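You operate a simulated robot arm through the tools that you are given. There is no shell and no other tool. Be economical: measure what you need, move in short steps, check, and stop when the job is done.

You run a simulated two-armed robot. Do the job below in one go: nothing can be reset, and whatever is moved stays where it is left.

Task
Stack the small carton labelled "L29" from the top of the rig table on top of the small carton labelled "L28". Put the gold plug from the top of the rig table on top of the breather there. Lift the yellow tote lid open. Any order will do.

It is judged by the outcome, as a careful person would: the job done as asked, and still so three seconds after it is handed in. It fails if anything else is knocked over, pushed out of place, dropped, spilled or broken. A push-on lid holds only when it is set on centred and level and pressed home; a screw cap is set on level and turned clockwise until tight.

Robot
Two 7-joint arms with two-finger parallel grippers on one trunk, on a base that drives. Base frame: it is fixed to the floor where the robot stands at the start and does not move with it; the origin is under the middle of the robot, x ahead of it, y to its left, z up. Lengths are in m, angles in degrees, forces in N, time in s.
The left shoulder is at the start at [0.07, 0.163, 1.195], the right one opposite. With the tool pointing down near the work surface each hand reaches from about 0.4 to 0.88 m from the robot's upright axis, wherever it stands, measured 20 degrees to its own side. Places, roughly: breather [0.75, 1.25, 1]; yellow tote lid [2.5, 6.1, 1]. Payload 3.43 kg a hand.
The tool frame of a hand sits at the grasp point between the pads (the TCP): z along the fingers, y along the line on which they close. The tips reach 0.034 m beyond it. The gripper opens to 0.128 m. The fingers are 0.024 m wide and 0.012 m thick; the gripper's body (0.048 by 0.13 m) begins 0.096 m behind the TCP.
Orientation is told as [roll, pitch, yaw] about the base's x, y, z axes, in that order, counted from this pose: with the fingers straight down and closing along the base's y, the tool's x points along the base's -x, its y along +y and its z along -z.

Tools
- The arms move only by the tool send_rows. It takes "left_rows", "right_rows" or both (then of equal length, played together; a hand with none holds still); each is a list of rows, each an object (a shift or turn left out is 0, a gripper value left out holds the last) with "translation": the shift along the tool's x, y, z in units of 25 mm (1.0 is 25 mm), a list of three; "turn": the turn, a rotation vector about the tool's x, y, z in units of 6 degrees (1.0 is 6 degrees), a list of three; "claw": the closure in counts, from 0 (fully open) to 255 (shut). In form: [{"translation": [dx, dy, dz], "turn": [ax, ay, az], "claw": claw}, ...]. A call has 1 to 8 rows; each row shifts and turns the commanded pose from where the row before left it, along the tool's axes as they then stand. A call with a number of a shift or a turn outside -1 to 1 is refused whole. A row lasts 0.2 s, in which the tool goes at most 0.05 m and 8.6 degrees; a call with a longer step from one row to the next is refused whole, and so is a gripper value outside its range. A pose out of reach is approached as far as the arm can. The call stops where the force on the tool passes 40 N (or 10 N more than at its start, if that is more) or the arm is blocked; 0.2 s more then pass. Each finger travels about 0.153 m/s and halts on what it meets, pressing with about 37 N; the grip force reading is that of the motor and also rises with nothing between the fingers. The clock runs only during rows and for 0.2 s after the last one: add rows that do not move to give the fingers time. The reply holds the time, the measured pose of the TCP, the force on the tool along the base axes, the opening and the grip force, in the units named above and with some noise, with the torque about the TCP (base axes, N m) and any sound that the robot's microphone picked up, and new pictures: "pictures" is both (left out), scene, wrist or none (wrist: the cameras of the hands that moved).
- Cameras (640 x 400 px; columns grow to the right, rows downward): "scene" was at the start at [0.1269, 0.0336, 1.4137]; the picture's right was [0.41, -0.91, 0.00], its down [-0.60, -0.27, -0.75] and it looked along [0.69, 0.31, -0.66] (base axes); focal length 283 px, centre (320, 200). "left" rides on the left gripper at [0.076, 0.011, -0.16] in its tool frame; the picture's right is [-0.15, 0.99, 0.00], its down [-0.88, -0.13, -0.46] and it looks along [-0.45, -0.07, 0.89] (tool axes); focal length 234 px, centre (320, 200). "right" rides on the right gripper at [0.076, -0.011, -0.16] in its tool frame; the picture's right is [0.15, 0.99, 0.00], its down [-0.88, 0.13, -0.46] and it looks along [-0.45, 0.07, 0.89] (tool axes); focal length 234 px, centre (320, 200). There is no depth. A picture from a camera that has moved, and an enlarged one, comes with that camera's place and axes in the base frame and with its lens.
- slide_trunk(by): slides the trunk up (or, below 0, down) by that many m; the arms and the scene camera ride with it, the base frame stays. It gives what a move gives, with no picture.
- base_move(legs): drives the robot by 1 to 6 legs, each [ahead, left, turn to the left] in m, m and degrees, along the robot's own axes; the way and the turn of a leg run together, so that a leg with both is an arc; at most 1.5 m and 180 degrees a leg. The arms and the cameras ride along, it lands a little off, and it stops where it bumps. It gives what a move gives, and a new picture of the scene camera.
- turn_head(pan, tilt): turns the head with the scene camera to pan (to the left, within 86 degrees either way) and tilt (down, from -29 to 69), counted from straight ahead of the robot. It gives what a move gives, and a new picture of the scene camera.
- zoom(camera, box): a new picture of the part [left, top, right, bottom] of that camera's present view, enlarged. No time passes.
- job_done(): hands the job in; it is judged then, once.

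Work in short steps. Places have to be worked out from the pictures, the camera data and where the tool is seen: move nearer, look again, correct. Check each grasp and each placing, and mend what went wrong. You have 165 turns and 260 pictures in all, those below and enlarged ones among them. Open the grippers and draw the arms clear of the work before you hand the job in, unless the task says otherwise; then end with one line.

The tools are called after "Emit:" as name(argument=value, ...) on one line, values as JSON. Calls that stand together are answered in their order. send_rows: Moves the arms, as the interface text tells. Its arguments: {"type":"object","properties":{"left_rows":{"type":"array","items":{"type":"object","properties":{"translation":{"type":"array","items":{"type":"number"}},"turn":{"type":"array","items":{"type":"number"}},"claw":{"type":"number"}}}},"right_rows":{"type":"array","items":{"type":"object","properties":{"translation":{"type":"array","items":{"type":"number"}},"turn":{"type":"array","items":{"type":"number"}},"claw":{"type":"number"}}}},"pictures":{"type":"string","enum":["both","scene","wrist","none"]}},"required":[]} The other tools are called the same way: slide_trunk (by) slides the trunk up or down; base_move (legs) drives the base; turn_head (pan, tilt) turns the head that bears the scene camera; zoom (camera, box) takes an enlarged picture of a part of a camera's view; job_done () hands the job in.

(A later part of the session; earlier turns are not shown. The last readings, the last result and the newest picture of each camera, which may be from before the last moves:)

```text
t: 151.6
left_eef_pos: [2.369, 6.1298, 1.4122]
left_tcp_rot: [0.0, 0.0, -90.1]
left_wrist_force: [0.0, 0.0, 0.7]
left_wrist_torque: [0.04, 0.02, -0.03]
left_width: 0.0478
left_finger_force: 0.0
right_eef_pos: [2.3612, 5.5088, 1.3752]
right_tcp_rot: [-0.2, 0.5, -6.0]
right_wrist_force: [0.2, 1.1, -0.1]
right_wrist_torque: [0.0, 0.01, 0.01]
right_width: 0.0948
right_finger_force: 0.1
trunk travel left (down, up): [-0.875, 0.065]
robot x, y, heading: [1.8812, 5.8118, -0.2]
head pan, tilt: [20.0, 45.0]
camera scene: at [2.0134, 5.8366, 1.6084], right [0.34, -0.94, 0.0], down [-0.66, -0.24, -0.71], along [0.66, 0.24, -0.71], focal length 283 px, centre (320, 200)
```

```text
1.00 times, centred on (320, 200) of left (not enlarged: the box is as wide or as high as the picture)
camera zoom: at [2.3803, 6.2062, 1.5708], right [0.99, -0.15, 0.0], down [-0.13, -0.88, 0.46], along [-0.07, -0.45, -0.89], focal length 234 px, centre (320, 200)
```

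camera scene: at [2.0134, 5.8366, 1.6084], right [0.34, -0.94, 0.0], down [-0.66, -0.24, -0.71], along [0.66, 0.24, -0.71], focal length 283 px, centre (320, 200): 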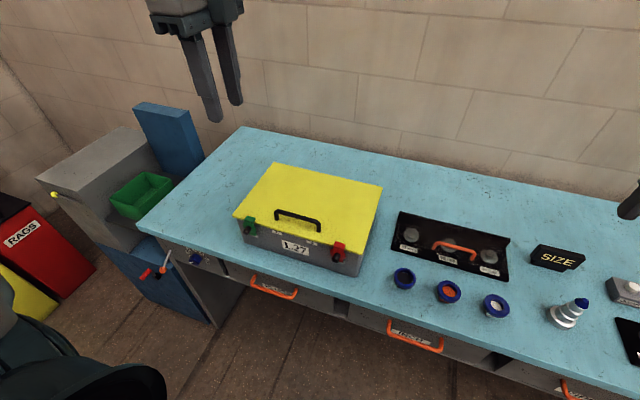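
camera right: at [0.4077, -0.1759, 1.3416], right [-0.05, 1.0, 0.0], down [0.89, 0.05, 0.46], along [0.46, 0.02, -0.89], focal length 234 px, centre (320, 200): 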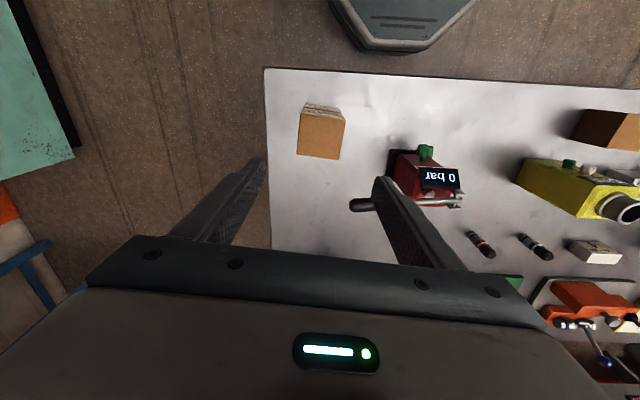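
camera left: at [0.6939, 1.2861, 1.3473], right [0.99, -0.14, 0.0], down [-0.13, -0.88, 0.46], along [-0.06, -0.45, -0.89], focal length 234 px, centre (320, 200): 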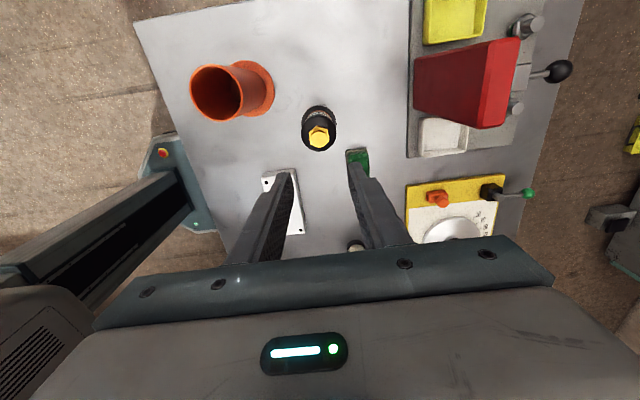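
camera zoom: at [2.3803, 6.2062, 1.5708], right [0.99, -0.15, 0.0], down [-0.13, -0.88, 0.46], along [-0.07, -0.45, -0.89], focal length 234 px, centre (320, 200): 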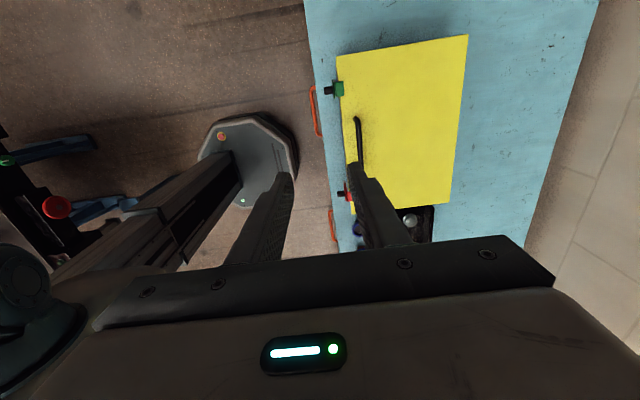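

Emit:
zoom(camera="scene", box=[228, 200, 278, 245])

Emit:
zoom(camera="scene", box=[310, 225, 365, 275])

```text
8.89 times, centred on (253, 222) of scene
camera zoom: at [2.0134, 5.8366, 1.6084], right [0.34, -0.94, 0.0], down [-0.66, -0.24, -0.71], along [0.66, 0.24, -0.71], focal length 2518 px, centre (916, 0)
```

zoom: 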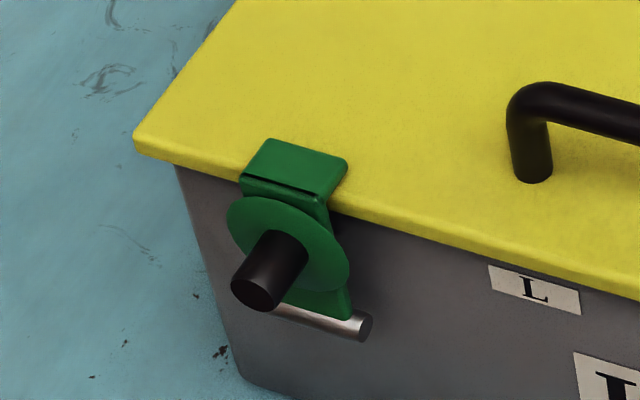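

```text
8.00 times, centred on (338, 250) of scene
camera zoom: at [2.0134, 5.8366, 1.6084], right [0.34, -0.94, 0.0], down [-0.66, -0.24, -0.71], along [0.66, 0.24, -0.71], focal length 2266 px, centre (180, -200)
```

zoom: 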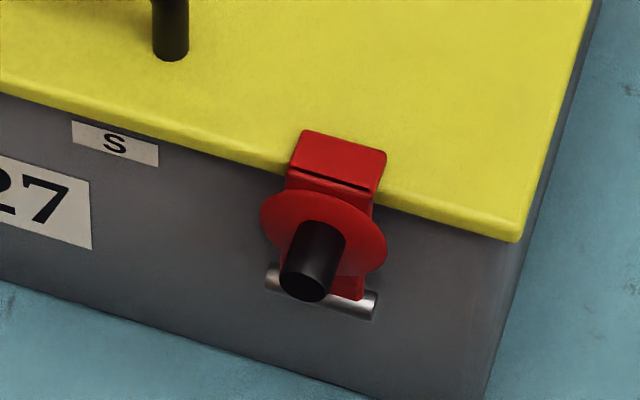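

Both latches hook over the lid and hinge on a pin at the bottom, so I must pull each black knob outward/down first. I turn the left hand back so its fingers close along y, shift the robot right 0.15 and lower the trunk.

Emit:
send_rows(left_rows=[{"turn": [0, 0, -1]}, {"turn": [0, 0, -1]}, {"turn": [0, 0, -1]}, {"turn": [0, 0, -1]}, {"turn": [0, 0, -1]}, {"turn": [0, 0, -1]}, {"turn": [0, 0, -1]}, {"turn": [0, 0, -1]}], pictures="none")

Emit:
send_rows(left_rows=[{"turn": [0, 0, -1]}, {"turn": [0, 0, -1]}, {"turn": [0, 0, -1]}, {"turn": [0, 0, -1]}, {"turn": [0, 0, -1]}, {"turn": [0, 0, -1]}, {"turn": [0, 0, -1]}], pictures="none")

Emit:
base_move(legs=[[0, -0.13, 0]])

Emit:
slide_trunk(by=-0.15)

Emit:
zoom(camera="left", box=[0, 0, 640, 400])

```text
t: 153.4
left_eef_pos: [2.3696, 6.1289, 1.4128]
left_tcp_rot: [-0.1, 0.1, -42.0]
left_wrist_force: [-0.6, -0.2, -0.4]
left_wrist_torque: [-0.01, 0.0, -0.01]
left_width: 0.0475
left_finger_force: 0.1
right_eef_pos: [2.3621, 5.5069, 1.3759]
right_tcp_rot: [-0.1, 0.4, -5.9]
right_wrist_force: [0.3, -0.3, 0.1]
right_wrist_torque: [-0.01, 0.01, 0.0]
right_width: 0.0948
right_finger_force: 0.1
trunk travel left (down, up): [-0.875, 0.065]
robot x, y, heading: [1.8891, 5.8106, -0.1]
head pan, tilt: [20.0, 45.0]
```

```text
t: 155.0
left_eef_pos: [2.37, 6.1301, 1.412]
left_tcp_rot: [0.0, 0.0, 0.0]
left_wrist_force: [0.3, -0.8, -0.3]
left_wrist_torque: [0.01, -0.01, -0.04]
left_width: 0.0477
left_finger_force: 0.1
right_eef_pos: [2.3603, 5.507, 1.3757]
right_tcp_rot: [-0.1, 0.5, -5.9]
right_wrist_force: [-0.2, 0.1, -1.0]
right_wrist_torque: [-0.03, 0.0, 0.03]
right_width: 0.0947
right_finger_force: 0.2
trunk travel left (down, up): [-0.875, 0.065]
robot x, y, heading: [1.8835, 5.8094, 0.0]
head pan, tilt: [20.0, 45.0]
```

```text
t: 156.3
left_eef_pos: [2.3688, 6.0052, 1.4126]
left_tcp_rot: [-0.2, 0.0, 0.0]
left_wrist_force: [-0.4, -0.4, -0.4]
left_wrist_torque: [-0.02, -0.01, 0.05]
left_width: 0.0478
left_finger_force: 0.0
right_eef_pos: [2.3608, 5.3838, 1.3769]
right_tcp_rot: [-0.4, 0.5, -5.9]
right_wrist_force: [-0.2, 0.3, 0.6]
right_wrist_torque: [-0.02, 0.0, -0.01]
right_width: 0.0949
right_finger_force: 0.0
trunk travel left (down, up): [-0.875, 0.065]
robot x, y, heading: [1.884, 5.6803, -0.0]
head pan, tilt: [20.0, 45.0]
camera scene: at [2.0128, 5.711, 1.6083], right [0.34, -0.94, 0.0], down [-0.66, -0.24, -0.71], along [0.66, 0.24, -0.71], focal length 283 px, centre (320, 200)
```

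scene: 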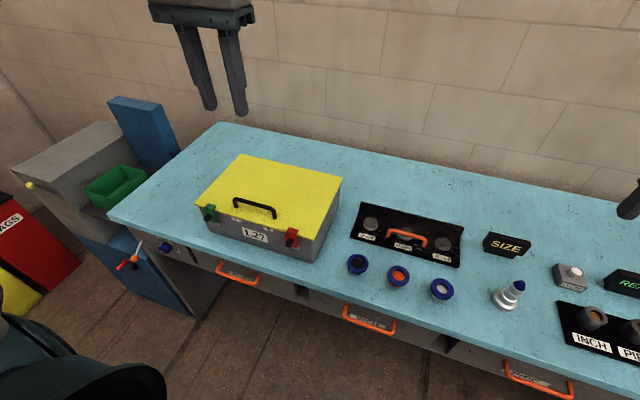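

```text
t: 158.1
left_eef_pos: [2.3686, 6.0007, 1.2615]
left_tcp_rot: [-0.1, -0.2, 0.0]
left_wrist_force: [-0.5, -0.6, -0.4]
left_wrist_torque: [-0.01, 0.01, 0.02]
left_width: 0.0476
left_finger_force: 0.1
right_eef_pos: [2.3614, 5.3809, 1.2249]
right_tcp_rot: [-0.3, 0.5, -5.8]
right_wrist_force: [1.2, -0.2, 0.4]
right_wrist_torque: [-0.01, 0.0, -0.01]
right_width: 0.0946
right_finger_force: 0.1
trunk travel left (down, up): [-0.725, 0.215]
robot x, y, heading: [1.8871, 5.6812, 0.0]
head pan, tilt: [20.0, 45.0]
```

```text
1.00 times, centred on (320, 200) of left (not enlarged: the box is as wide or as high as the picture)
camera zoom: at [2.2922, 6.0133, 1.4209], right [0.15, 0.99, 0.0], down [0.88, -0.13, 0.46], along [0.45, -0.07, -0.89], focal length 234 px, centre (320, 200)
```

zoom: 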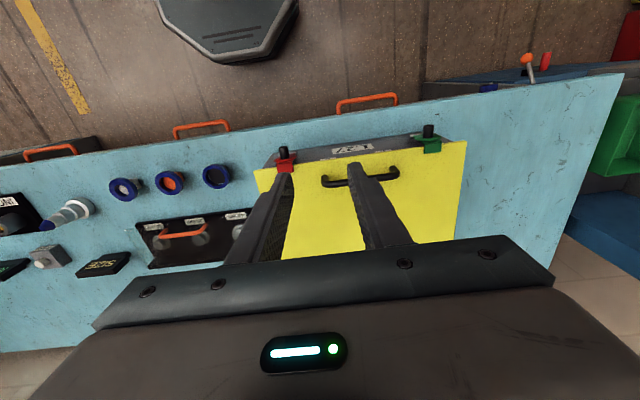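

Red knob tip ≈(2.39, 5.93, 0.99). Move the left hand in front of and above the red latch and look closely.

Emit:
send_rows(left_rows=[{"translation": [0.6, -0.95, 0]}, {"translation": [0.6, -0.95, 0]}, {"translation": [0.6, -0.95, 0]}, {"translation": [0, 0, 0.9]}, {"translation": [0, 0, 0.9]}, {"translation": [0, 0, 0.9]}, {"translation": [0, 0, 0.9]}, {}])

Emit:
zoom(camera="left", box=[240, 100, 400, 220])

```text
t: 159.9
left_eef_pos: [2.3241, 5.9307, 1.1723]
left_tcp_rot: [-0.2, -0.1, 0.1]
left_wrist_force: [0.6, -0.3, -0.2]
left_wrist_torque: [-0.05, 0.01, 0.01]
left_width: 0.0482
left_finger_force: 0.0
right_eef_pos: [2.361, 5.3797, 1.2263]
right_tcp_rot: [-0.2, 0.5, -5.9]
right_wrist_force: [0.8, -0.2, 0.7]
right_wrist_torque: [0.03, -0.05, 0.03]
right_width: 0.0949
right_finger_force: 0.0
trunk travel left (down, up): [-0.725, 0.215]
robot x, y, heading: [1.8853, 5.6821, 0.0]
head pan, tilt: [20.0, 45.0]
camera scene: at [2.0123, 5.7074, 1.4584], right [0.34, -0.94, 0.0], down [-0.66, -0.24, -0.71], along [0.66, 0.24, -0.71], focal length 283 px, centre (320, 200)
camera left: at [2.248, 5.9426, 1.3305], right [0.15, 0.99, 0.0], down [0.88, -0.13, 0.46], along [0.45, -0.07, -0.89], focal length 234 px, centre (320, 200)
```

scene: 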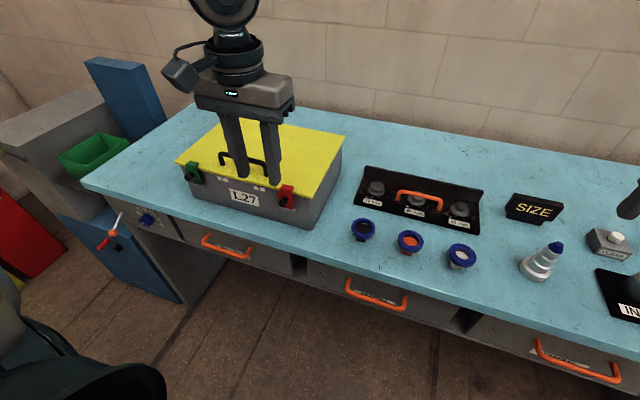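
left: 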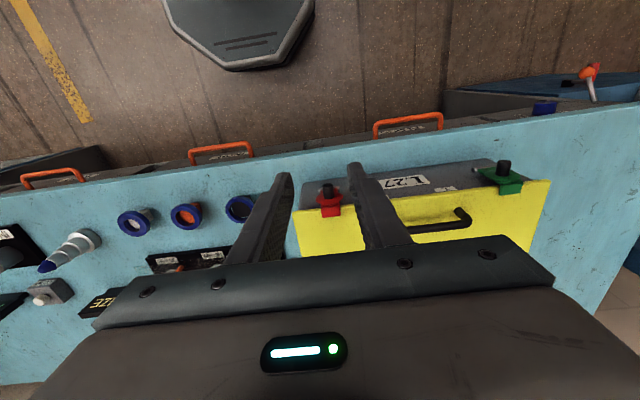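

```text
3.33 times, centred on (320, 160) of left
camera zoom: at [2.248, 5.9426, 1.3305], right [0.15, 0.99, 0.0], down [0.88, -0.13, 0.46], along [0.45, -0.07, -0.89], focal length 781 px, centre (320, 333)
```

zoom: 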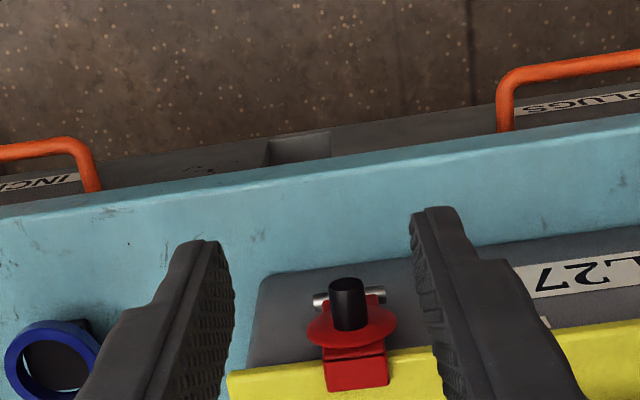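

Knob centre ≈(2.408, 5.931, 0.985), pivot pin ≈(2.425, 0.94). Vertical fingers would hit the lid edge, so I tilt the hand 45° to come from the front-above, and stop at a standoff.

Emit:
send_rows(left_rows=[{"turn": [0, -1, 0]}, {"turn": [0, -1, 0]}, {"turn": [0, -1, 0]}, {"turn": [0, -1, 0]}, {"turn": [0, -1, 0]}, {"turn": [0, -1, 0]}, {"turn": [0, -1, 0]}, {"turn": [0, -0.5, 0]}], pictures="none")

Emit:
send_rows(left_rows=[{"translation": [0.62, 0, 0.8]}, {"translation": [0.62, 0, 0.8]}, {"translation": [0.62, 0, 0.8]}, {"translation": [0.62, 0, 0.8]}, {"translation": [0.6, 0, 0.8]}, {}])

Emit:
zoom(camera="left", box=[240, 100, 400, 220])

Emit:
zoom(camera="scene", box=[220, 130, 350, 240])

```text
t: 161.7
left_eef_pos: [2.4042, 5.9345, 1.2135]
left_tcp_rot: [-0.1, -44.9, 0.1]
left_wrist_force: [0.1, 0.2, -1.1]
left_wrist_torque: [0.01, 0.0, 0.02]
left_width: 0.0475
left_finger_force: 0.1
left hand out of reach, approached as far as the arm can: row 4, 5, 6, 7, 8
right_eef_pos: [2.3625, 5.3805, 1.226]
right_tcp_rot: [-0.3, 0.5, -5.8]
right_wrist_force: [0.1, 0.3, -0.2]
right_wrist_torque: [-0.02, 0.02, -0.01]
right_width: 0.095
right_finger_force: 0.1
trunk travel left (down, up): [-0.725, 0.215]
robot x, y, heading: [1.8879, 5.6788, -0.2]
head pan, tilt: [20.0, 45.0]
```

```text
t: 163.1
left_eef_pos: [2.4347, 5.9342, 1.0942]
left_tcp_rot: [-0.1, -45.1, -0.1]
left_wrist_force: [-0.7, -1.1, 0.1]
left_wrist_torque: [0.02, 0.0, 0.03]
left_width: 0.0478
left_finger_force: 0.0
left hand out of reach, approached as far as the arm can: row 1, 2, 3
right_eef_pos: [2.3603, 5.3798, 1.2259]
right_tcp_rot: [-0.2, 0.5, -5.9]
right_wrist_force: [0.3, 0.0, -0.5]
right_wrist_torque: [0.0, -0.04, 0.03]
right_width: 0.0948
right_finger_force: 0.1
trunk travel left (down, up): [-0.725, 0.215]
robot x, y, heading: [1.8848, 5.6836, -0.1]
head pan, tilt: [20.0, 45.0]
camera scene: at [2.0119, 5.7067, 1.4585], right [0.34, -0.94, 0.0], down [-0.66, -0.24, -0.71], along [0.66, 0.24, -0.71], focal length 283 px, centre (320, 200)
camera left: at [2.268, 5.9455, 1.1521], right [0.1, 0.99, 0.1], down [0.3, -0.13, 0.95], along [0.95, -0.07, -0.31], focal length 234 px, centre (320, 200)
```

scene: 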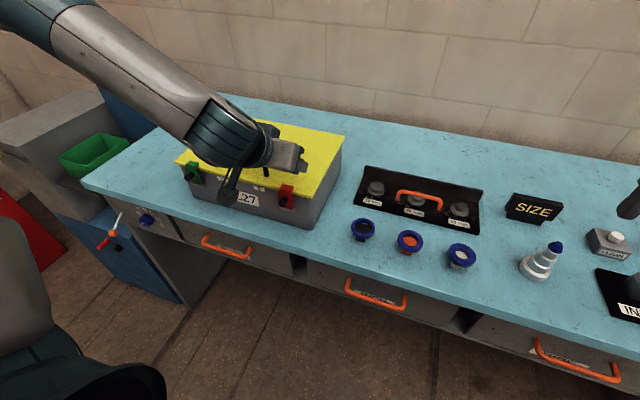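
left: 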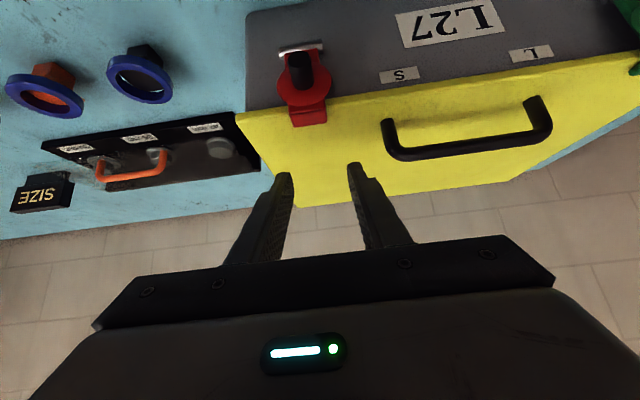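

```text
3.33 times, centred on (320, 160) of left
camera zoom: at [2.268, 5.9455, 1.1521], right [0.1, 0.99, 0.1], down [0.3, -0.13, 0.95], along [0.95, -0.07, -0.31], focal length 781 px, centre (320, 333)
```

zoom: 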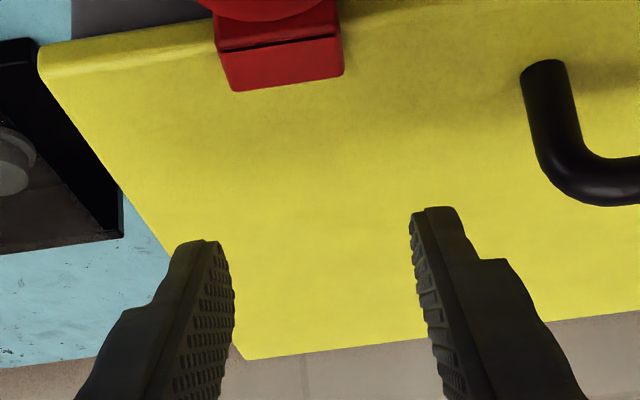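

```text
3.64 times, centred on (285, 185) of scene
camera zoom: at [2.0119, 5.7067, 1.4585], right [0.34, -0.94, 0.0], down [-0.66, -0.24, -0.71], along [0.66, 0.24, -0.71], focal length 1030 px, centre (447, 254)
```

zoom: 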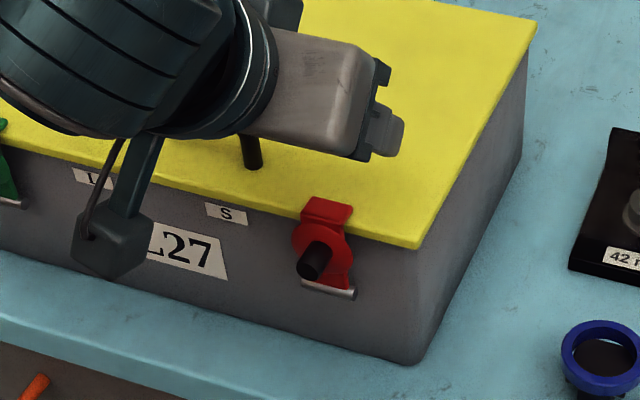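

The tilted pose is too close to the robot for that arm. Raise the hand clear, then back the base 0.22 m.

Emit:
send_rows(left_rows=[{"translation": [-0.7, 0, -0.7]}, {"translation": [-0.7, 0, -0.7]}, {"translation": [-0.7, 0, -0.7]}, {"translation": [-0.7, 0, -0.7]}, {}], pictures="none")

Emit:
base_move(legs=[[-0.22, 0, 0]])

```text
t: 164.3
left_eef_pos: [2.4374, 5.934, 1.1927]
left_tcp_rot: [-0.1, -45.0, 0.1]
left_wrist_force: [0.2, 1.8, -0.4]
left_wrist_torque: [0.02, -0.01, 0.01]
left_width: 0.0477
left_finger_force: 0.2
right_eef_pos: [2.3613, 5.3811, 1.2256]
right_tcp_rot: [-0.3, 0.5, -5.8]
right_wrist_force: [0.0, -0.8, 0.1]
right_wrist_torque: [-0.01, 0.01, 0.0]
right_width: 0.0945
right_finger_force: 0.0
trunk travel left (down, up): [-0.725, 0.215]
robot x, y, heading: [1.8881, 5.6833, 0.1]
head pan, tilt: [20.0, 45.0]
```

```text
t: 166.0
left_eef_pos: [2.2147, 5.9356, 1.1937]
left_tcp_rot: [-0.1, -45.1, 0.3]
left_wrist_force: [-0.4, 0.1, 0.3]
left_wrist_torque: [-0.03, 0.01, 0.03]
left_width: 0.0476
left_finger_force: 0.1
right_eef_pos: [2.1406, 5.3807, 1.2242]
right_tcp_rot: [-0.3, 0.7, -5.5]
right_wrist_force: [-0.9, 0.9, -0.7]
right_wrist_torque: [-0.02, 0.0, -0.03]
right_width: 0.0946
right_finger_force: 0.0
trunk travel left (down, up): [-0.725, 0.215]
robot x, y, heading: [1.6601, 5.6804, 0.2]
head pan, tilt: [20.0, 45.0]
camera scene: at [1.7916, 5.7076, 1.4582], right [0.35, -0.94, 0.0], down [-0.66, -0.24, -0.71], along [0.66, 0.24, -0.71], focal length 283 px, centre (320, 200)
```

scene: 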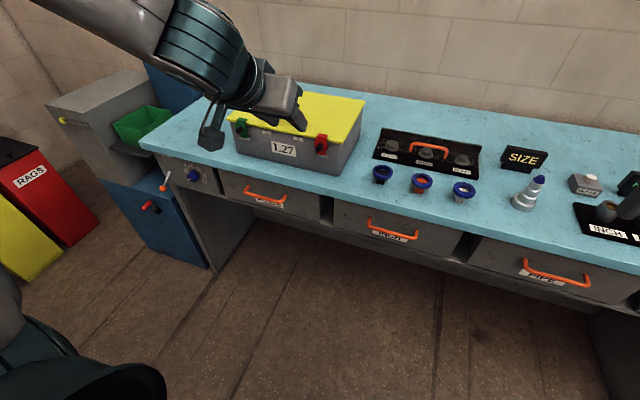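

Approach along the tilted finger direction to the standoff.

Emit:
send_rows(left_rows=[{"translation": [0.1, -0.03, 0.95]}, {"translation": [0.1, -0.03, 0.95]}, {"translation": [0.1, -0.03, 0.95]}, {"translation": [0.1, -0.03, 0.95]}, {"translation": [0.1, -0.03, 0.95]}, {"translation": [0.1, -0.03, 0.95]}, {"translation": [0, 0, 0.95]}, {}], pictures="scene")

Emit:
zoom(camera="left", box=[220, 80, 420, 230])

Emit:
zoom(camera="scene", box=[220, 80, 380, 190])

```text
t: 167.8
left_eef_pos: [2.3196, 5.9321, 1.0664]
left_tcp_rot: [-0.1, -45.1, 0.3]
left_wrist_force: [0.1, 1.1, 0.1]
left_wrist_torque: [-0.05, -0.02, -0.01]
left_width: 0.0478
left_finger_force: 0.0
right_eef_pos: [2.1403, 5.382, 1.2263]
right_tcp_rot: [-0.2, 0.5, -5.6]
right_wrist_force: [0.8, -0.2, 0.4]
right_wrist_torque: [-0.01, 0.0, -0.01]
right_width: 0.0948
right_finger_force: 0.0
trunk travel left (down, up): [-0.725, 0.215]
robot x, y, heading: [1.6654, 5.6794, 0.1]
head pan, tilt: [20.0, 45.0]
camera scene: at [1.7897, 5.7075, 1.4585], right [0.35, -0.94, 0.0], down [-0.66, -0.24, -0.71], along [0.66, 0.24, -0.71], focal length 283 px, centre (320, 200)
```

scene: 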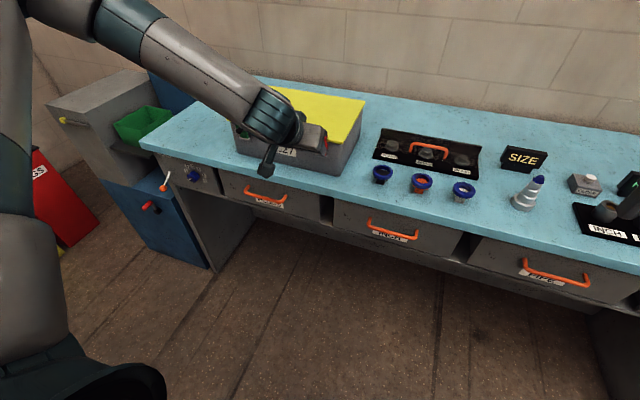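

```text
2.67 times, centred on (320, 155) of left
camera zoom: at [2.1521, 5.9426, 1.1237], right [0.1, 0.99, 0.1], down [0.3, -0.13, 0.95], along [0.95, -0.06, -0.31], focal length 624 px, centre (320, 320)
```

zoom: 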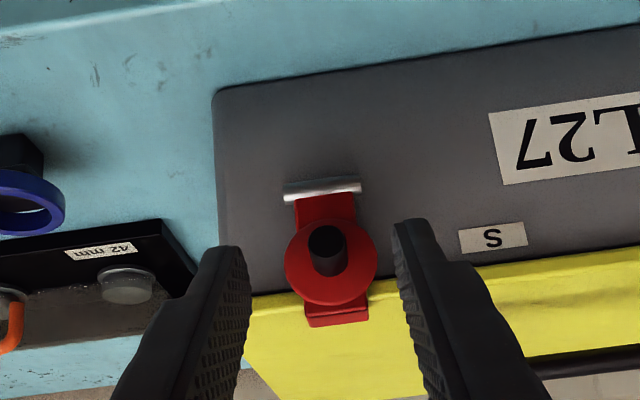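

```text
3.64 times, centred on (300, 135) of scene
camera zoom: at [1.7897, 5.7075, 1.4585], right [0.35, -0.94, 0.0], down [-0.66, -0.24, -0.71], along [0.66, 0.24, -0.71], focal length 1030 px, centre (393, 436)
```

zoom: 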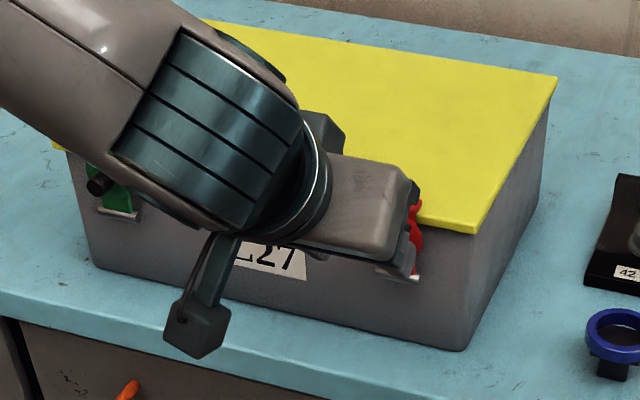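

Refined: knob tip (2.390, 5.933, 1.011), disc face x≈2.406, pin (2.408, 0.977). Tilt further to 60° and move most of the way.

Emit:
send_rows(left_rows=[{"turn": [0, -0.85, 0]}, {"turn": [0, -0.85, 0]}, {"turn": [0, -0.8, 0]}, {"translation": [0.46, 0.04, 0.5]}, {"translation": [0, 0, 0.6]}, {"translation": [0, 0, 0.5]}, {}], pictures="none")

Emit:
zoom(camera="left", box=[220, 80, 420, 230])

```text
t: 169.4
left_eef_pos: [2.3488, 5.9349, 1.0361]
left_tcp_rot: [-0.2, -60.1, 0.5]
left_wrist_force: [0.1, 0.3, -0.6]
left_wrist_torque: [0.02, -0.02, 0.0]
left_width: 0.0477
left_finger_force: 0.0
right_eef_pos: [2.1409, 5.3807, 1.2242]
right_tcp_rot: [-0.3, 0.6, -5.6]
right_wrist_force: [0.4, 0.6, 0.6]
right_wrist_torque: [0.01, 0.01, 0.01]
right_width: 0.0948
right_finger_force: 0.1
trunk travel left (down, up): [-0.725, 0.215]
robot x, y, heading: [1.6672, 5.6799, 0.4]
head pan, tilt: [20.0, 45.0]
```

```text
2.67 times, centred on (320, 155) of left
camera zoom: at [2.173, 5.9439, 1.0487], right [0.07, 0.99, 0.13], down [0.05, -0.13, 0.99], along [1.0, -0.06, -0.05], focal length 624 px, centre (320, 320)
```

zoom: 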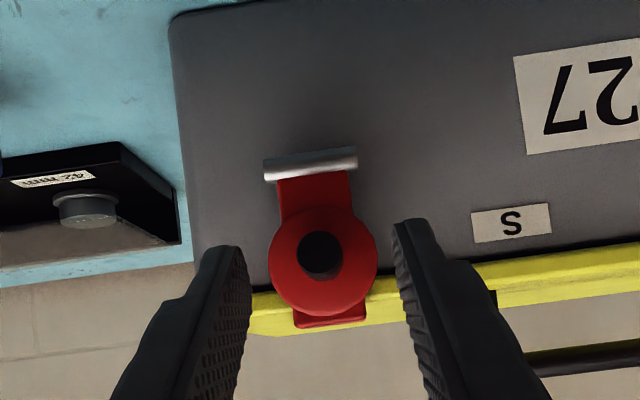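

Knob well centred between the fingers. Advance 21 mm and close on it.

Emit:
send_rows(left_rows=[{"translation": [-0.06, -0.03, 0.43]}, {"translation": [0, 0, 0.4]}, {}, {"claw": 200}, {"claw": 255}, {"claw": 255}], pictures="none")

Emit:
zoom(camera="left", box=[220, 80, 420, 230])

```text
t: 170.8
left_eef_pos: [2.3693, 5.9328, 1.0282]
left_tcp_rot: [-0.3, -59.9, 0.5]
left_wrist_force: [-1.0, 3.4, 1.0]
left_wrist_torque: [0.03, -0.03, -0.06]
left_width: 0.0153
left_finger_force: 44.4
right_eef_pos: [2.1403, 5.3824, 1.2261]
right_tcp_rot: [-0.4, 0.5, -5.5]
right_wrist_force: [-1.3, 0.1, -0.5]
right_wrist_torque: [0.01, 0.02, -0.02]
right_width: 0.0948
right_finger_force: 0.1
trunk travel left (down, up): [-0.725, 0.215]
robot x, y, heading: [1.6683, 5.6817, 0.3]
head pan, tilt: [20.0, 45.0]
```

```text
2.67 times, centred on (320, 155) of left
camera zoom: at [2.1929, 5.9433, 1.04], right [0.07, 0.99, 0.13], down [0.05, -0.13, 0.99], along [1.0, -0.06, -0.05], focal length 624 px, centre (320, 320)
```

zoom: 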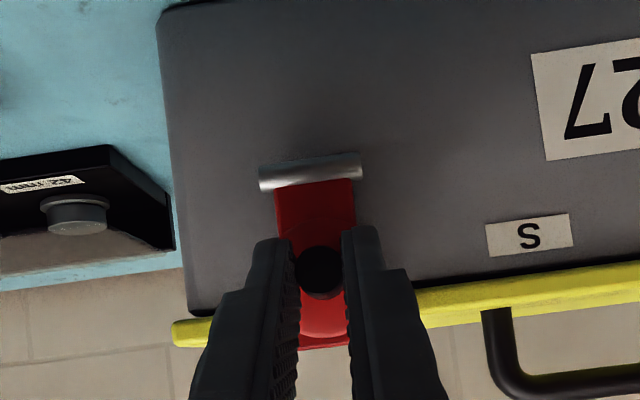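

Gripped. Pull outward and down along the latch's arc, first half.

Emit:
send_rows(left_rows=[{"translation": [0.18, 0, -0.12]}, {"translation": [0.18, 0, -0.11]}, {"translation": [0.2, 0, -0.06]}, {"translation": [0.2, 0, -0.06]}, {}], pictures="none")

Emit:
zoom(camera="left", box=[220, 80, 420, 230])

```text
t: 172.0
left_eef_pos: [2.3531, 5.9334, 1.0148]
left_tcp_rot: [-0.1, -60.2, 0.4]
left_wrist_force: [19.7, 10.6, 15.3]
left_wrist_torque: [0.1, -1.76, 0.19]
left_width: 0.015
left_finger_force: 45.1
right_eef_pos: [2.1415, 5.3827, 1.2264]
right_tcp_rot: [-0.3, 0.6, -5.7]
right_wrist_force: [-0.1, 0.1, 0.6]
right_wrist_torque: [0.02, 0.01, 0.01]
right_width: 0.0947
right_finger_force: 0.1
trunk travel left (down, up): [-0.725, 0.215]
robot x, y, heading: [1.6653, 5.68, 0.4]
head pan, tilt: [20.0, 45.0]
```

```text
2.67 times, centred on (320, 155) of left
camera zoom: at [2.1761, 5.9429, 1.0275], right [0.07, 0.99, 0.13], down [0.04, -0.13, 0.99], along [1.0, -0.06, -0.05], focal length 624 px, centre (320, 320)
```

zoom: 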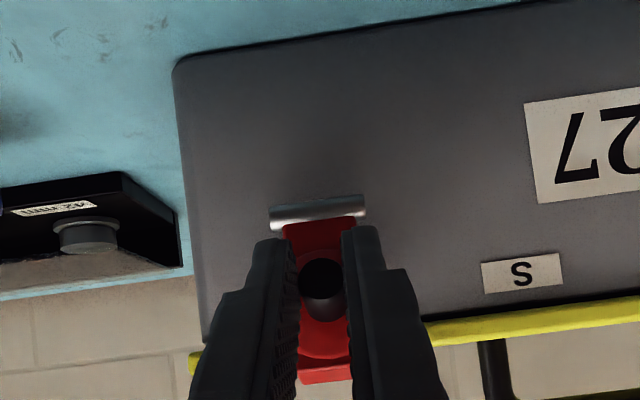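

The latch is swinging out. Continue the arc.

Emit:
send_rows(left_rows=[{"translation": [0.2, 0, -0.01]}, {"translation": [0.21, 0, -0.01]}, {"translation": [0.2, 0, 0.04]}, {"translation": [0.2, 0, 0.05]}, {}], pictures="none")

Emit:
zoom(camera="left", box=[220, 80, 420, 230])

```text
t: 173.2
left_eef_pos: [2.3414, 5.9314, 0.9973]
left_tcp_rot: [-0.1, -60.3, 0.6]
left_wrist_force: [5.8, 15.0, 22.0]
left_wrist_torque: [0.12, -1.73, 0.41]
left_width: 0.015
left_finger_force: 44.8
right_eef_pos: [2.1396, 5.3828, 1.2268]
right_tcp_rot: [-0.3, 0.5, -5.5]
right_wrist_force: [1.0, -0.1, -0.4]
right_wrist_torque: [0.01, -0.01, -0.01]
right_width: 0.0947
right_finger_force: 0.0
trunk travel left (down, up): [-0.725, 0.215]
robot x, y, heading: [1.6621, 5.6816, 0.4]
head pan, tilt: [20.0, 45.0]
```

```text
2.67 times, centred on (320, 155) of left
camera zoom: at [2.165, 5.9427, 1.0102], right [0.06, 0.99, 0.13], down [0.04, -0.13, 0.99], along [1.0, -0.06, -0.05], focal length 624 px, centre (320, 320)
```

zoom: 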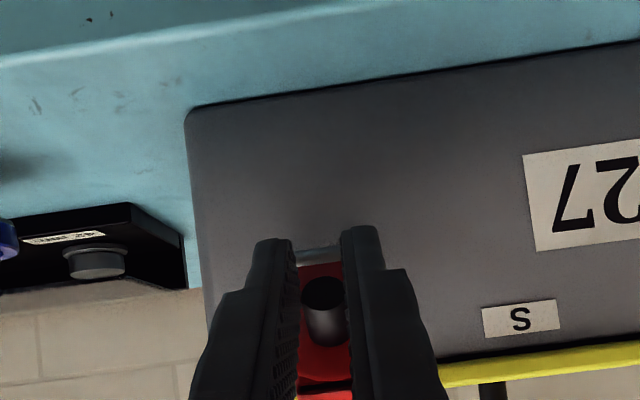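

Emit:
send_rows(left_rows=[{"translation": [0.18, 0, 0.09]}, {"translation": [0.18, 0, 0.1]}, {"translation": [0.15, 0, 0.14]}, {"translation": [0.15, 0, 0.14]}, {}], pictures="none")

Emit:
zoom(camera="left", box=[220, 80, 420, 230])

```text
t: 174.4
left_eef_pos: [2.3398, 5.9337, 0.9878]
left_tcp_rot: [-0.1, -60.1, 0.0]
left_wrist_force: [-8.4, -10.9, 24.0]
left_wrist_torque: [-0.11, -1.67, -0.38]
left_width: 0.0149
left_finger_force: 45.0
left hand out of reach, approached as far as the arm can: row 2, 3, 4
right_eef_pos: [2.1368, 5.3793, 1.2267]
right_tcp_rot: [-0.2, 0.2, -5.6]
right_wrist_force: [0.1, -0.4, -0.3]
right_wrist_torque: [-0.02, 0.0, -0.02]
right_width: 0.0948
right_finger_force: 0.1
trunk travel left (down, up): [-0.725, 0.215]
robot x, y, heading: [1.6649, 5.6814, 0.1]
head pan, tilt: [20.0, 45.0]
```

```text
2.67 times, centred on (320, 155) of left
camera zoom: at [2.1629, 5.945, 1.001], right [0.08, 0.99, 0.13], down [0.04, -0.13, 0.99], along [1.0, -0.07, -0.05], focal length 624 px, centre (320, 320)
```

zoom: 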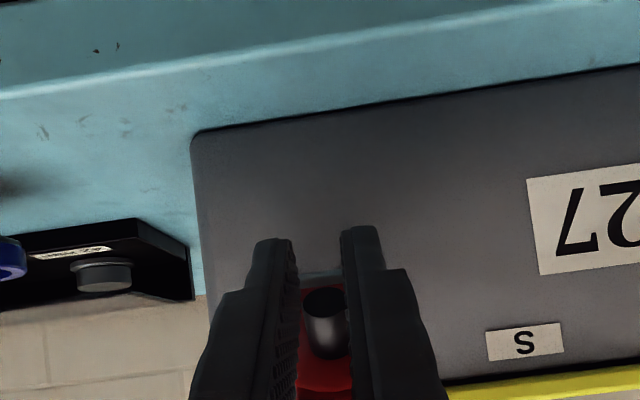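

Near-90° open; the arm hits a reach limit. Release and back away to see if the latch stays down.

Emit:
send_rows(left_rows=[{"claw": 150}, {}, {"translation": [-0.5, 0, -0.6]}, {"translation": [-0.5, 0, -0.6]}, {"translation": [-0.5, 0, -0.6]}, {"translation": [-0.5, 0, -0.6]}, {}], pictures="wrist")

Emit:
zoom(camera="left", box=[220, 50, 480, 230])

```text
t: 176.0
left_eef_pos: [2.3157, 5.9392, 1.0577]
left_tcp_rot: [0.0, -60.0, 0.4]
left_wrist_force: [0.8, 0.5, 0.5]
left_wrist_torque: [0.0, 0.0, 0.01]
left_width: 0.0529
left_finger_force: 0.1
right_eef_pos: [2.142, 5.3823, 1.2261]
right_tcp_rot: [-0.2, 0.6, -5.6]
right_wrist_force: [0.3, -0.4, 0.0]
right_wrist_torque: [0.02, 0.05, -0.03]
right_width: 0.0946
right_finger_force: 0.1
trunk travel left (down, up): [-0.725, 0.215]
robot x, y, heading: [1.6633, 5.6785, 0.3]
head pan, tilt: [20.0, 45.0]
camera left: at [2.14, 5.9498, 1.0708], right [0.07, 0.99, 0.13], down [0.05, -0.13, 0.99], along [1.0, -0.06, -0.05], focal length 234 px, centre (320, 200)
```

left: 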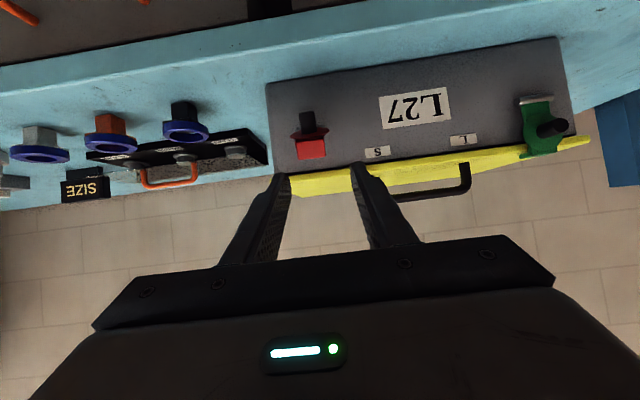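

```text
2.22 times, centred on (350, 140) of left
camera zoom: at [2.14, 5.9498, 1.0708], right [0.07, 0.99, 0.13], down [0.05, -0.13, 0.99], along [1.0, -0.06, -0.05], focal length 520 px, centre (253, 333)
```

zoom: 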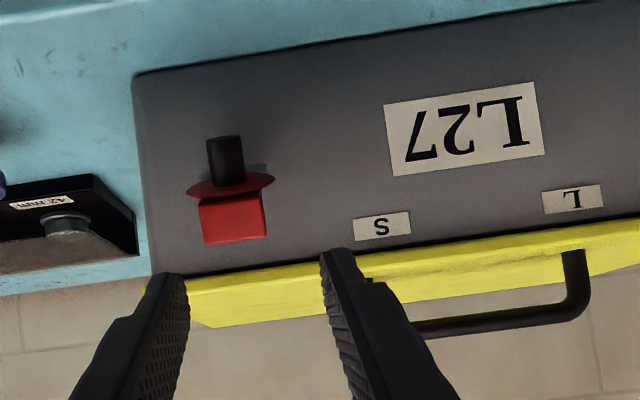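

Red latch is open and stays. For the green one, shift the base left 0.24 and look.

Emit:
base_move(legs=[[0, 0.24, 0]])

Emit:
zoom(camera="left", box=[220, 80, 420, 230])

```text
t: 177.7
left_eef_pos: [2.3157, 6.1778, 1.0577]
left_tcp_rot: [-0.1, -60.0, 0.3]
left_wrist_force: [-0.2, 1.0, 0.2]
left_wrist_torque: [-0.02, 0.02, 0.02]
left_width: 0.0524
left_finger_force: 0.0
right_eef_pos: [2.1397, 5.6195, 1.2268]
right_tcp_rot: [-0.1, 0.5, -5.7]
right_wrist_force: [-0.1, 0.5, -0.2]
right_wrist_torque: [0.02, 0.02, 0.01]
right_width: 0.095
right_finger_force: 0.2
trunk travel left (down, up): [-0.725, 0.215]
robot x, y, heading: [1.665, 5.9203, 0.1]
head pan, tilt: [20.0, 45.0]
camera scene: at [1.7896, 5.9453, 1.4584], right [0.35, -0.94, 0.0], down [-0.66, -0.24, -0.71], along [0.66, 0.24, -0.71], focal length 283 px, centre (320, 200)
```

scene: 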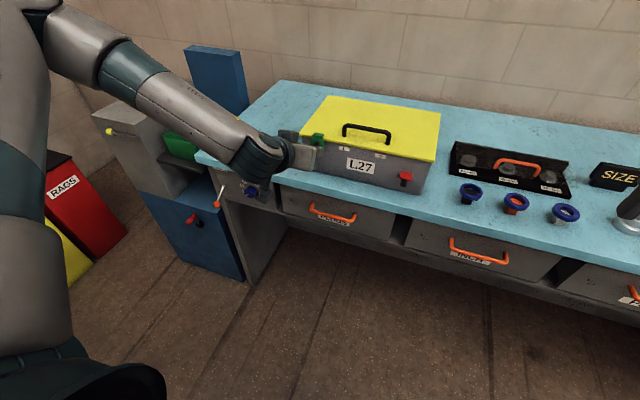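

```text
2.67 times, centred on (320, 155) of left
camera zoom: at [2.1391, 6.1877, 1.071], right [0.07, 0.99, 0.13], down [0.05, -0.13, 0.99], along [1.0, -0.06, -0.05], focal length 624 px, centre (320, 320)
```

zoom: 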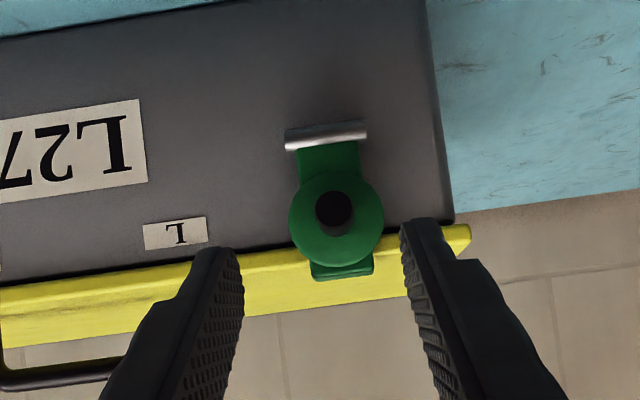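

Same geometry: knob at (2.390, 6.184, 1.015). Advance and close.

Emit:
send_rows(left_rows=[{"translation": [-0.03, 0.22, 0.6]}, {"translation": [0, 0, 0.6]}, {"translation": [0, 0, 0.6]}, {"translation": [0, 0, 0.62]}, {}, {"claw": 200}, {"claw": 255}, {"claw": 255}], pictures="none")

Emit:
zoom(camera="left", box=[220, 80, 420, 230])

```text
t: 179.5
left_eef_pos: [2.3682, 6.1838, 1.0281]
left_tcp_rot: [-0.1, -59.9, 0.5]
left_wrist_force: [-1.2, 0.9, -0.4]
left_wrist_torque: [-0.01, 0.06, -0.09]
left_width: 0.015
left_finger_force: 44.9
right_eef_pos: [2.1389, 5.6207, 1.2262]
right_tcp_rot: [-0.4, 0.5, -5.5]
right_wrist_force: [-0.7, -0.9, 0.9]
right_wrist_torque: [-0.01, -0.01, 0.02]
right_width: 0.0949
right_finger_force: 0.1
trunk travel left (down, up): [-0.725, 0.215]
robot x, y, heading: [1.6651, 5.9211, 0.5]
head pan, tilt: [20.0, 45.0]
```

```text
2.67 times, centred on (320, 155) of left
camera zoom: at [2.1904, 6.1936, 1.0408], right [0.07, 0.99, 0.13], down [0.05, -0.13, 0.99], along [1.0, -0.06, -0.05], focal length 624 px, centre (320, 320)
```

zoom: 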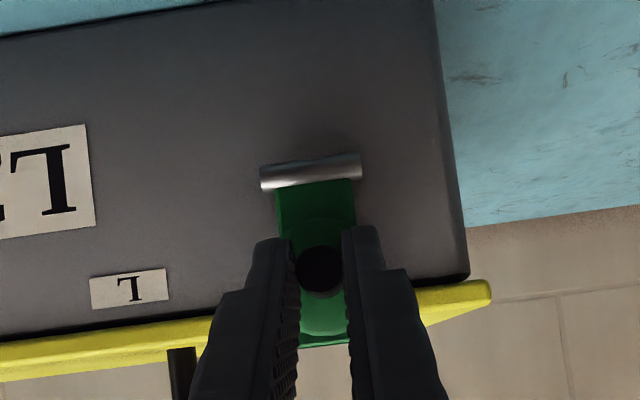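

Gripped. Pull along the same arc.

Emit:
send_rows(left_rows=[{"translation": [0.18, 0, -0.12]}, {"translation": [0.18, 0, -0.11]}, {"translation": [0.2, 0, -0.06]}, {"translation": [0.2, 0, -0.06]}, {"translation": [0.2, 0, -0.01]}, {"translation": [0.21, 0, -0.01]}, {"translation": [0.2, 0, 0.04]}, {"translation": [0.2, 0, 0.05]}], pictures="none")

Emit:
send_rows(left_rows=[{"translation": [0.18, 0, 0.09]}, {"translation": [0.18, 0, 0.1]}, {}, {"claw": 150}, {}, {"translation": [-0.4, 0, -0.7]}, {"translation": [-0.4, 0, -0.7]}, {"translation": [-0.4, 0, -0.7]}], pictures="wrist")

```text
t: 181.3
left_eef_pos: [2.3412, 6.1826, 1.0002]
left_tcp_rot: [-0.1, -60.1, 0.4]
left_wrist_force: [4.2, 7.0, 23.3]
left_wrist_torque: [0.06, -1.82, 0.19]
left_width: 0.0153
left_finger_force: 44.7
right_eef_pos: [2.1371, 5.6201, 1.2257]
right_tcp_rot: [-0.2, 0.5, -5.6]
right_wrist_force: [0.3, -0.4, -0.1]
right_wrist_torque: [-0.01, 0.0, 0.0]
right_width: 0.0947
right_finger_force: 0.1
trunk travel left (down, up): [-0.725, 0.215]
robot x, y, heading: [1.6638, 5.9197, 0.4]
head pan, tilt: [20.0, 45.0]
```

```text
t: 183.1
left_eef_pos: [2.3093, 6.1836, 1.0397]
left_tcp_rot: [-0.1, -60.0, 0.3]
left_wrist_force: [-0.7, -0.7, 0.0]
left_wrist_torque: [0.04, -0.02, -0.01]
left_width: 0.0525
left_finger_force: 0.0
right_eef_pos: [2.1385, 5.6199, 1.2259]
right_tcp_rot: [-0.2, 0.6, -5.5]
right_wrist_force: [0.4, -0.2, 0.5]
right_wrist_torque: [0.01, -0.01, 0.04]
right_width: 0.0949
right_finger_force: 0.1
trunk travel left (down, up): [-0.725, 0.215]
robot x, y, heading: [1.6618, 5.921, 0.3]
head pan, tilt: [20.0, 45.0]
camera left: at [2.1333, 6.1931, 1.0522], right [0.07, 0.99, 0.13], down [0.05, -0.13, 0.99], along [1.0, -0.06, -0.05], focal length 234 px, centre (320, 200)
```

left: 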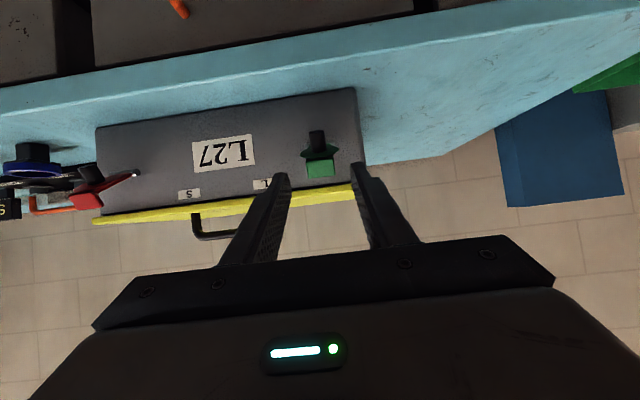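

Both latches are open. Now I'll lift the lid by its overhanging front lip: close the fingers, back the base off, and make the hand horizontal.

Emit:
base_move(legs=[[-0.15, 0, 0], [0, -0.12, 0]])

Emit:
send_rows(left_rows=[{"turn": [0, -1, 0], "claw": 255}, {"turn": [0, -1, 0]}, {"turn": [0, -1, 0]}, {"turn": [0, -1, 0]}, {"turn": [0, -1, 0]}, {"turn": [0, -0.5, 0]}, {}])

Emit:
zoom(camera="scene", box=[220, 50, 450, 200])

```text
t: 184.3
left_eef_pos: [2.2062, 6.1899, 1.0421]
left_tcp_rot: [0.0, -60.3, 0.6]
left_wrist_force: [-0.6, -0.5, 1.0]
left_wrist_torque: [0.0, -0.03, 0.04]
left_width: 0.0529
left_finger_force: 0.1
right_eef_pos: [2.0406, 5.6247, 1.2294]
right_tcp_rot: [-0.1, 0.1, -5.3]
right_wrist_force: [-0.7, -0.3, -0.1]
right_wrist_torque: [0.02, -0.12, -0.04]
right_width: 0.0948
right_finger_force: 0.0
trunk travel left (down, up): [-0.725, 0.215]
robot x, y, heading: [1.5675, 5.9219, 0.7]
head pan, tilt: [20.0, 45.0]
stopped in leg 1: the robot was blocked; the commanded pose is now the measured one
camera scene: at [1.6856, 5.9483, 1.4594], right [0.36, -0.93, 0.0], down [-0.66, -0.25, -0.71], along [0.67, 0.25, -0.7], focal length 283 px, centre (320, 200)
```

scene: 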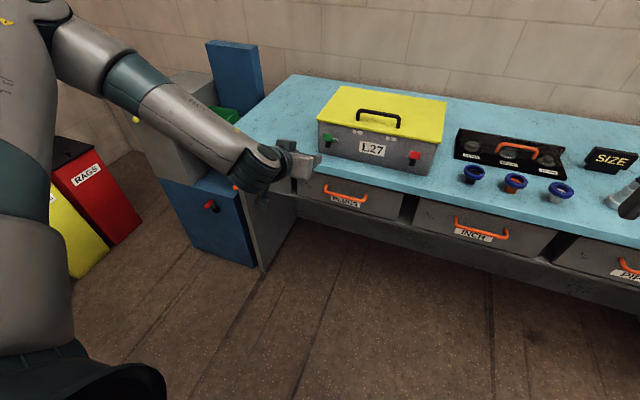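

```text
t: 185.9
left_eef_pos: [2.2119, 6.2218, 1.0828]
left_tcp_rot: [-178.9, -87.1, 179.5]
left_wrist_force: [-1.3, -0.5, -0.1]
left_wrist_torque: [0.03, 0.0, -0.01]
left_width: 0.0002
left_finger_force: 32.4
left hand out of reach, approached as far as the arm can: row 3, 4, 5, 6
right_eef_pos: [2.0483, 5.6279, 1.2258]
right_tcp_rot: [-0.2, 0.5, -5.1]
right_wrist_force: [0.0, -0.2, -0.9]
right_wrist_torque: [-0.03, -0.04, -0.02]
right_width: 0.0948
right_finger_force: 0.1
trunk travel left (down, up): [-0.725, 0.215]
robot x, y, heading: [1.567, 5.9231, 0.7]
head pan, tilt: [20.0, 45.0]
camera scene: at [1.6942, 5.9508, 1.4584], right [0.36, -0.93, 0.0], down [-0.66, -0.25, -0.71], along [0.66, 0.25, -0.71], focal length 283 px, centre (320, 200)
camera left: at [2.0563, 6.2311, 0.9996], right [-0.02, 0.99, 0.15], down [-0.5, -0.14, 0.86], along [0.87, -0.06, 0.5], focal length 234 px, centre (320, 200)
```

scene: 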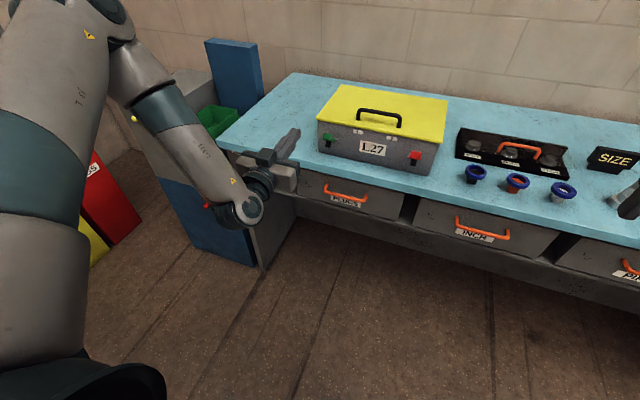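
left: 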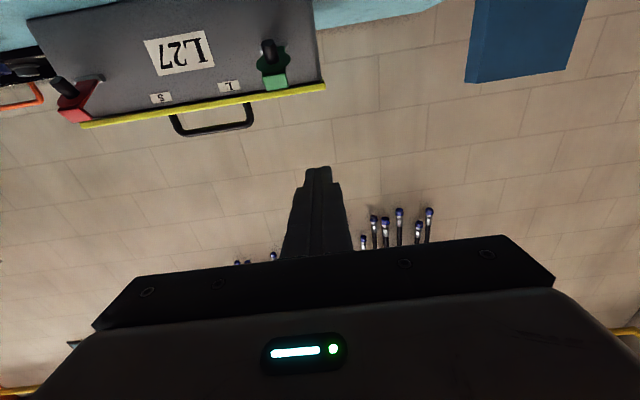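

```text
2.67 times, centred on (335, 125) of scene
camera zoom: at [1.6942, 5.9508, 1.4584], right [0.36, -0.93, 0.0], down [-0.66, -0.25, -0.71], along [0.66, 0.25, -0.71], focal length 755 px, centre (280, 400)
```

zoom: 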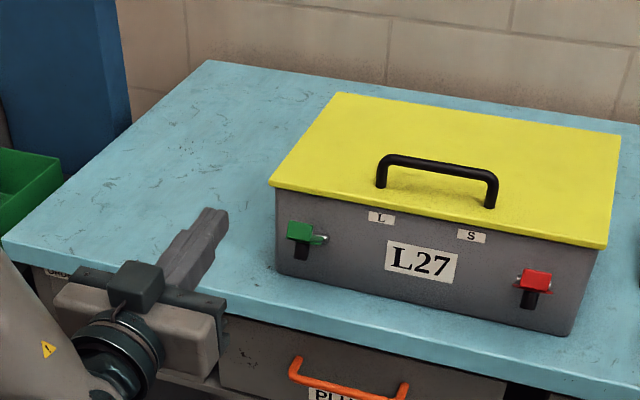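

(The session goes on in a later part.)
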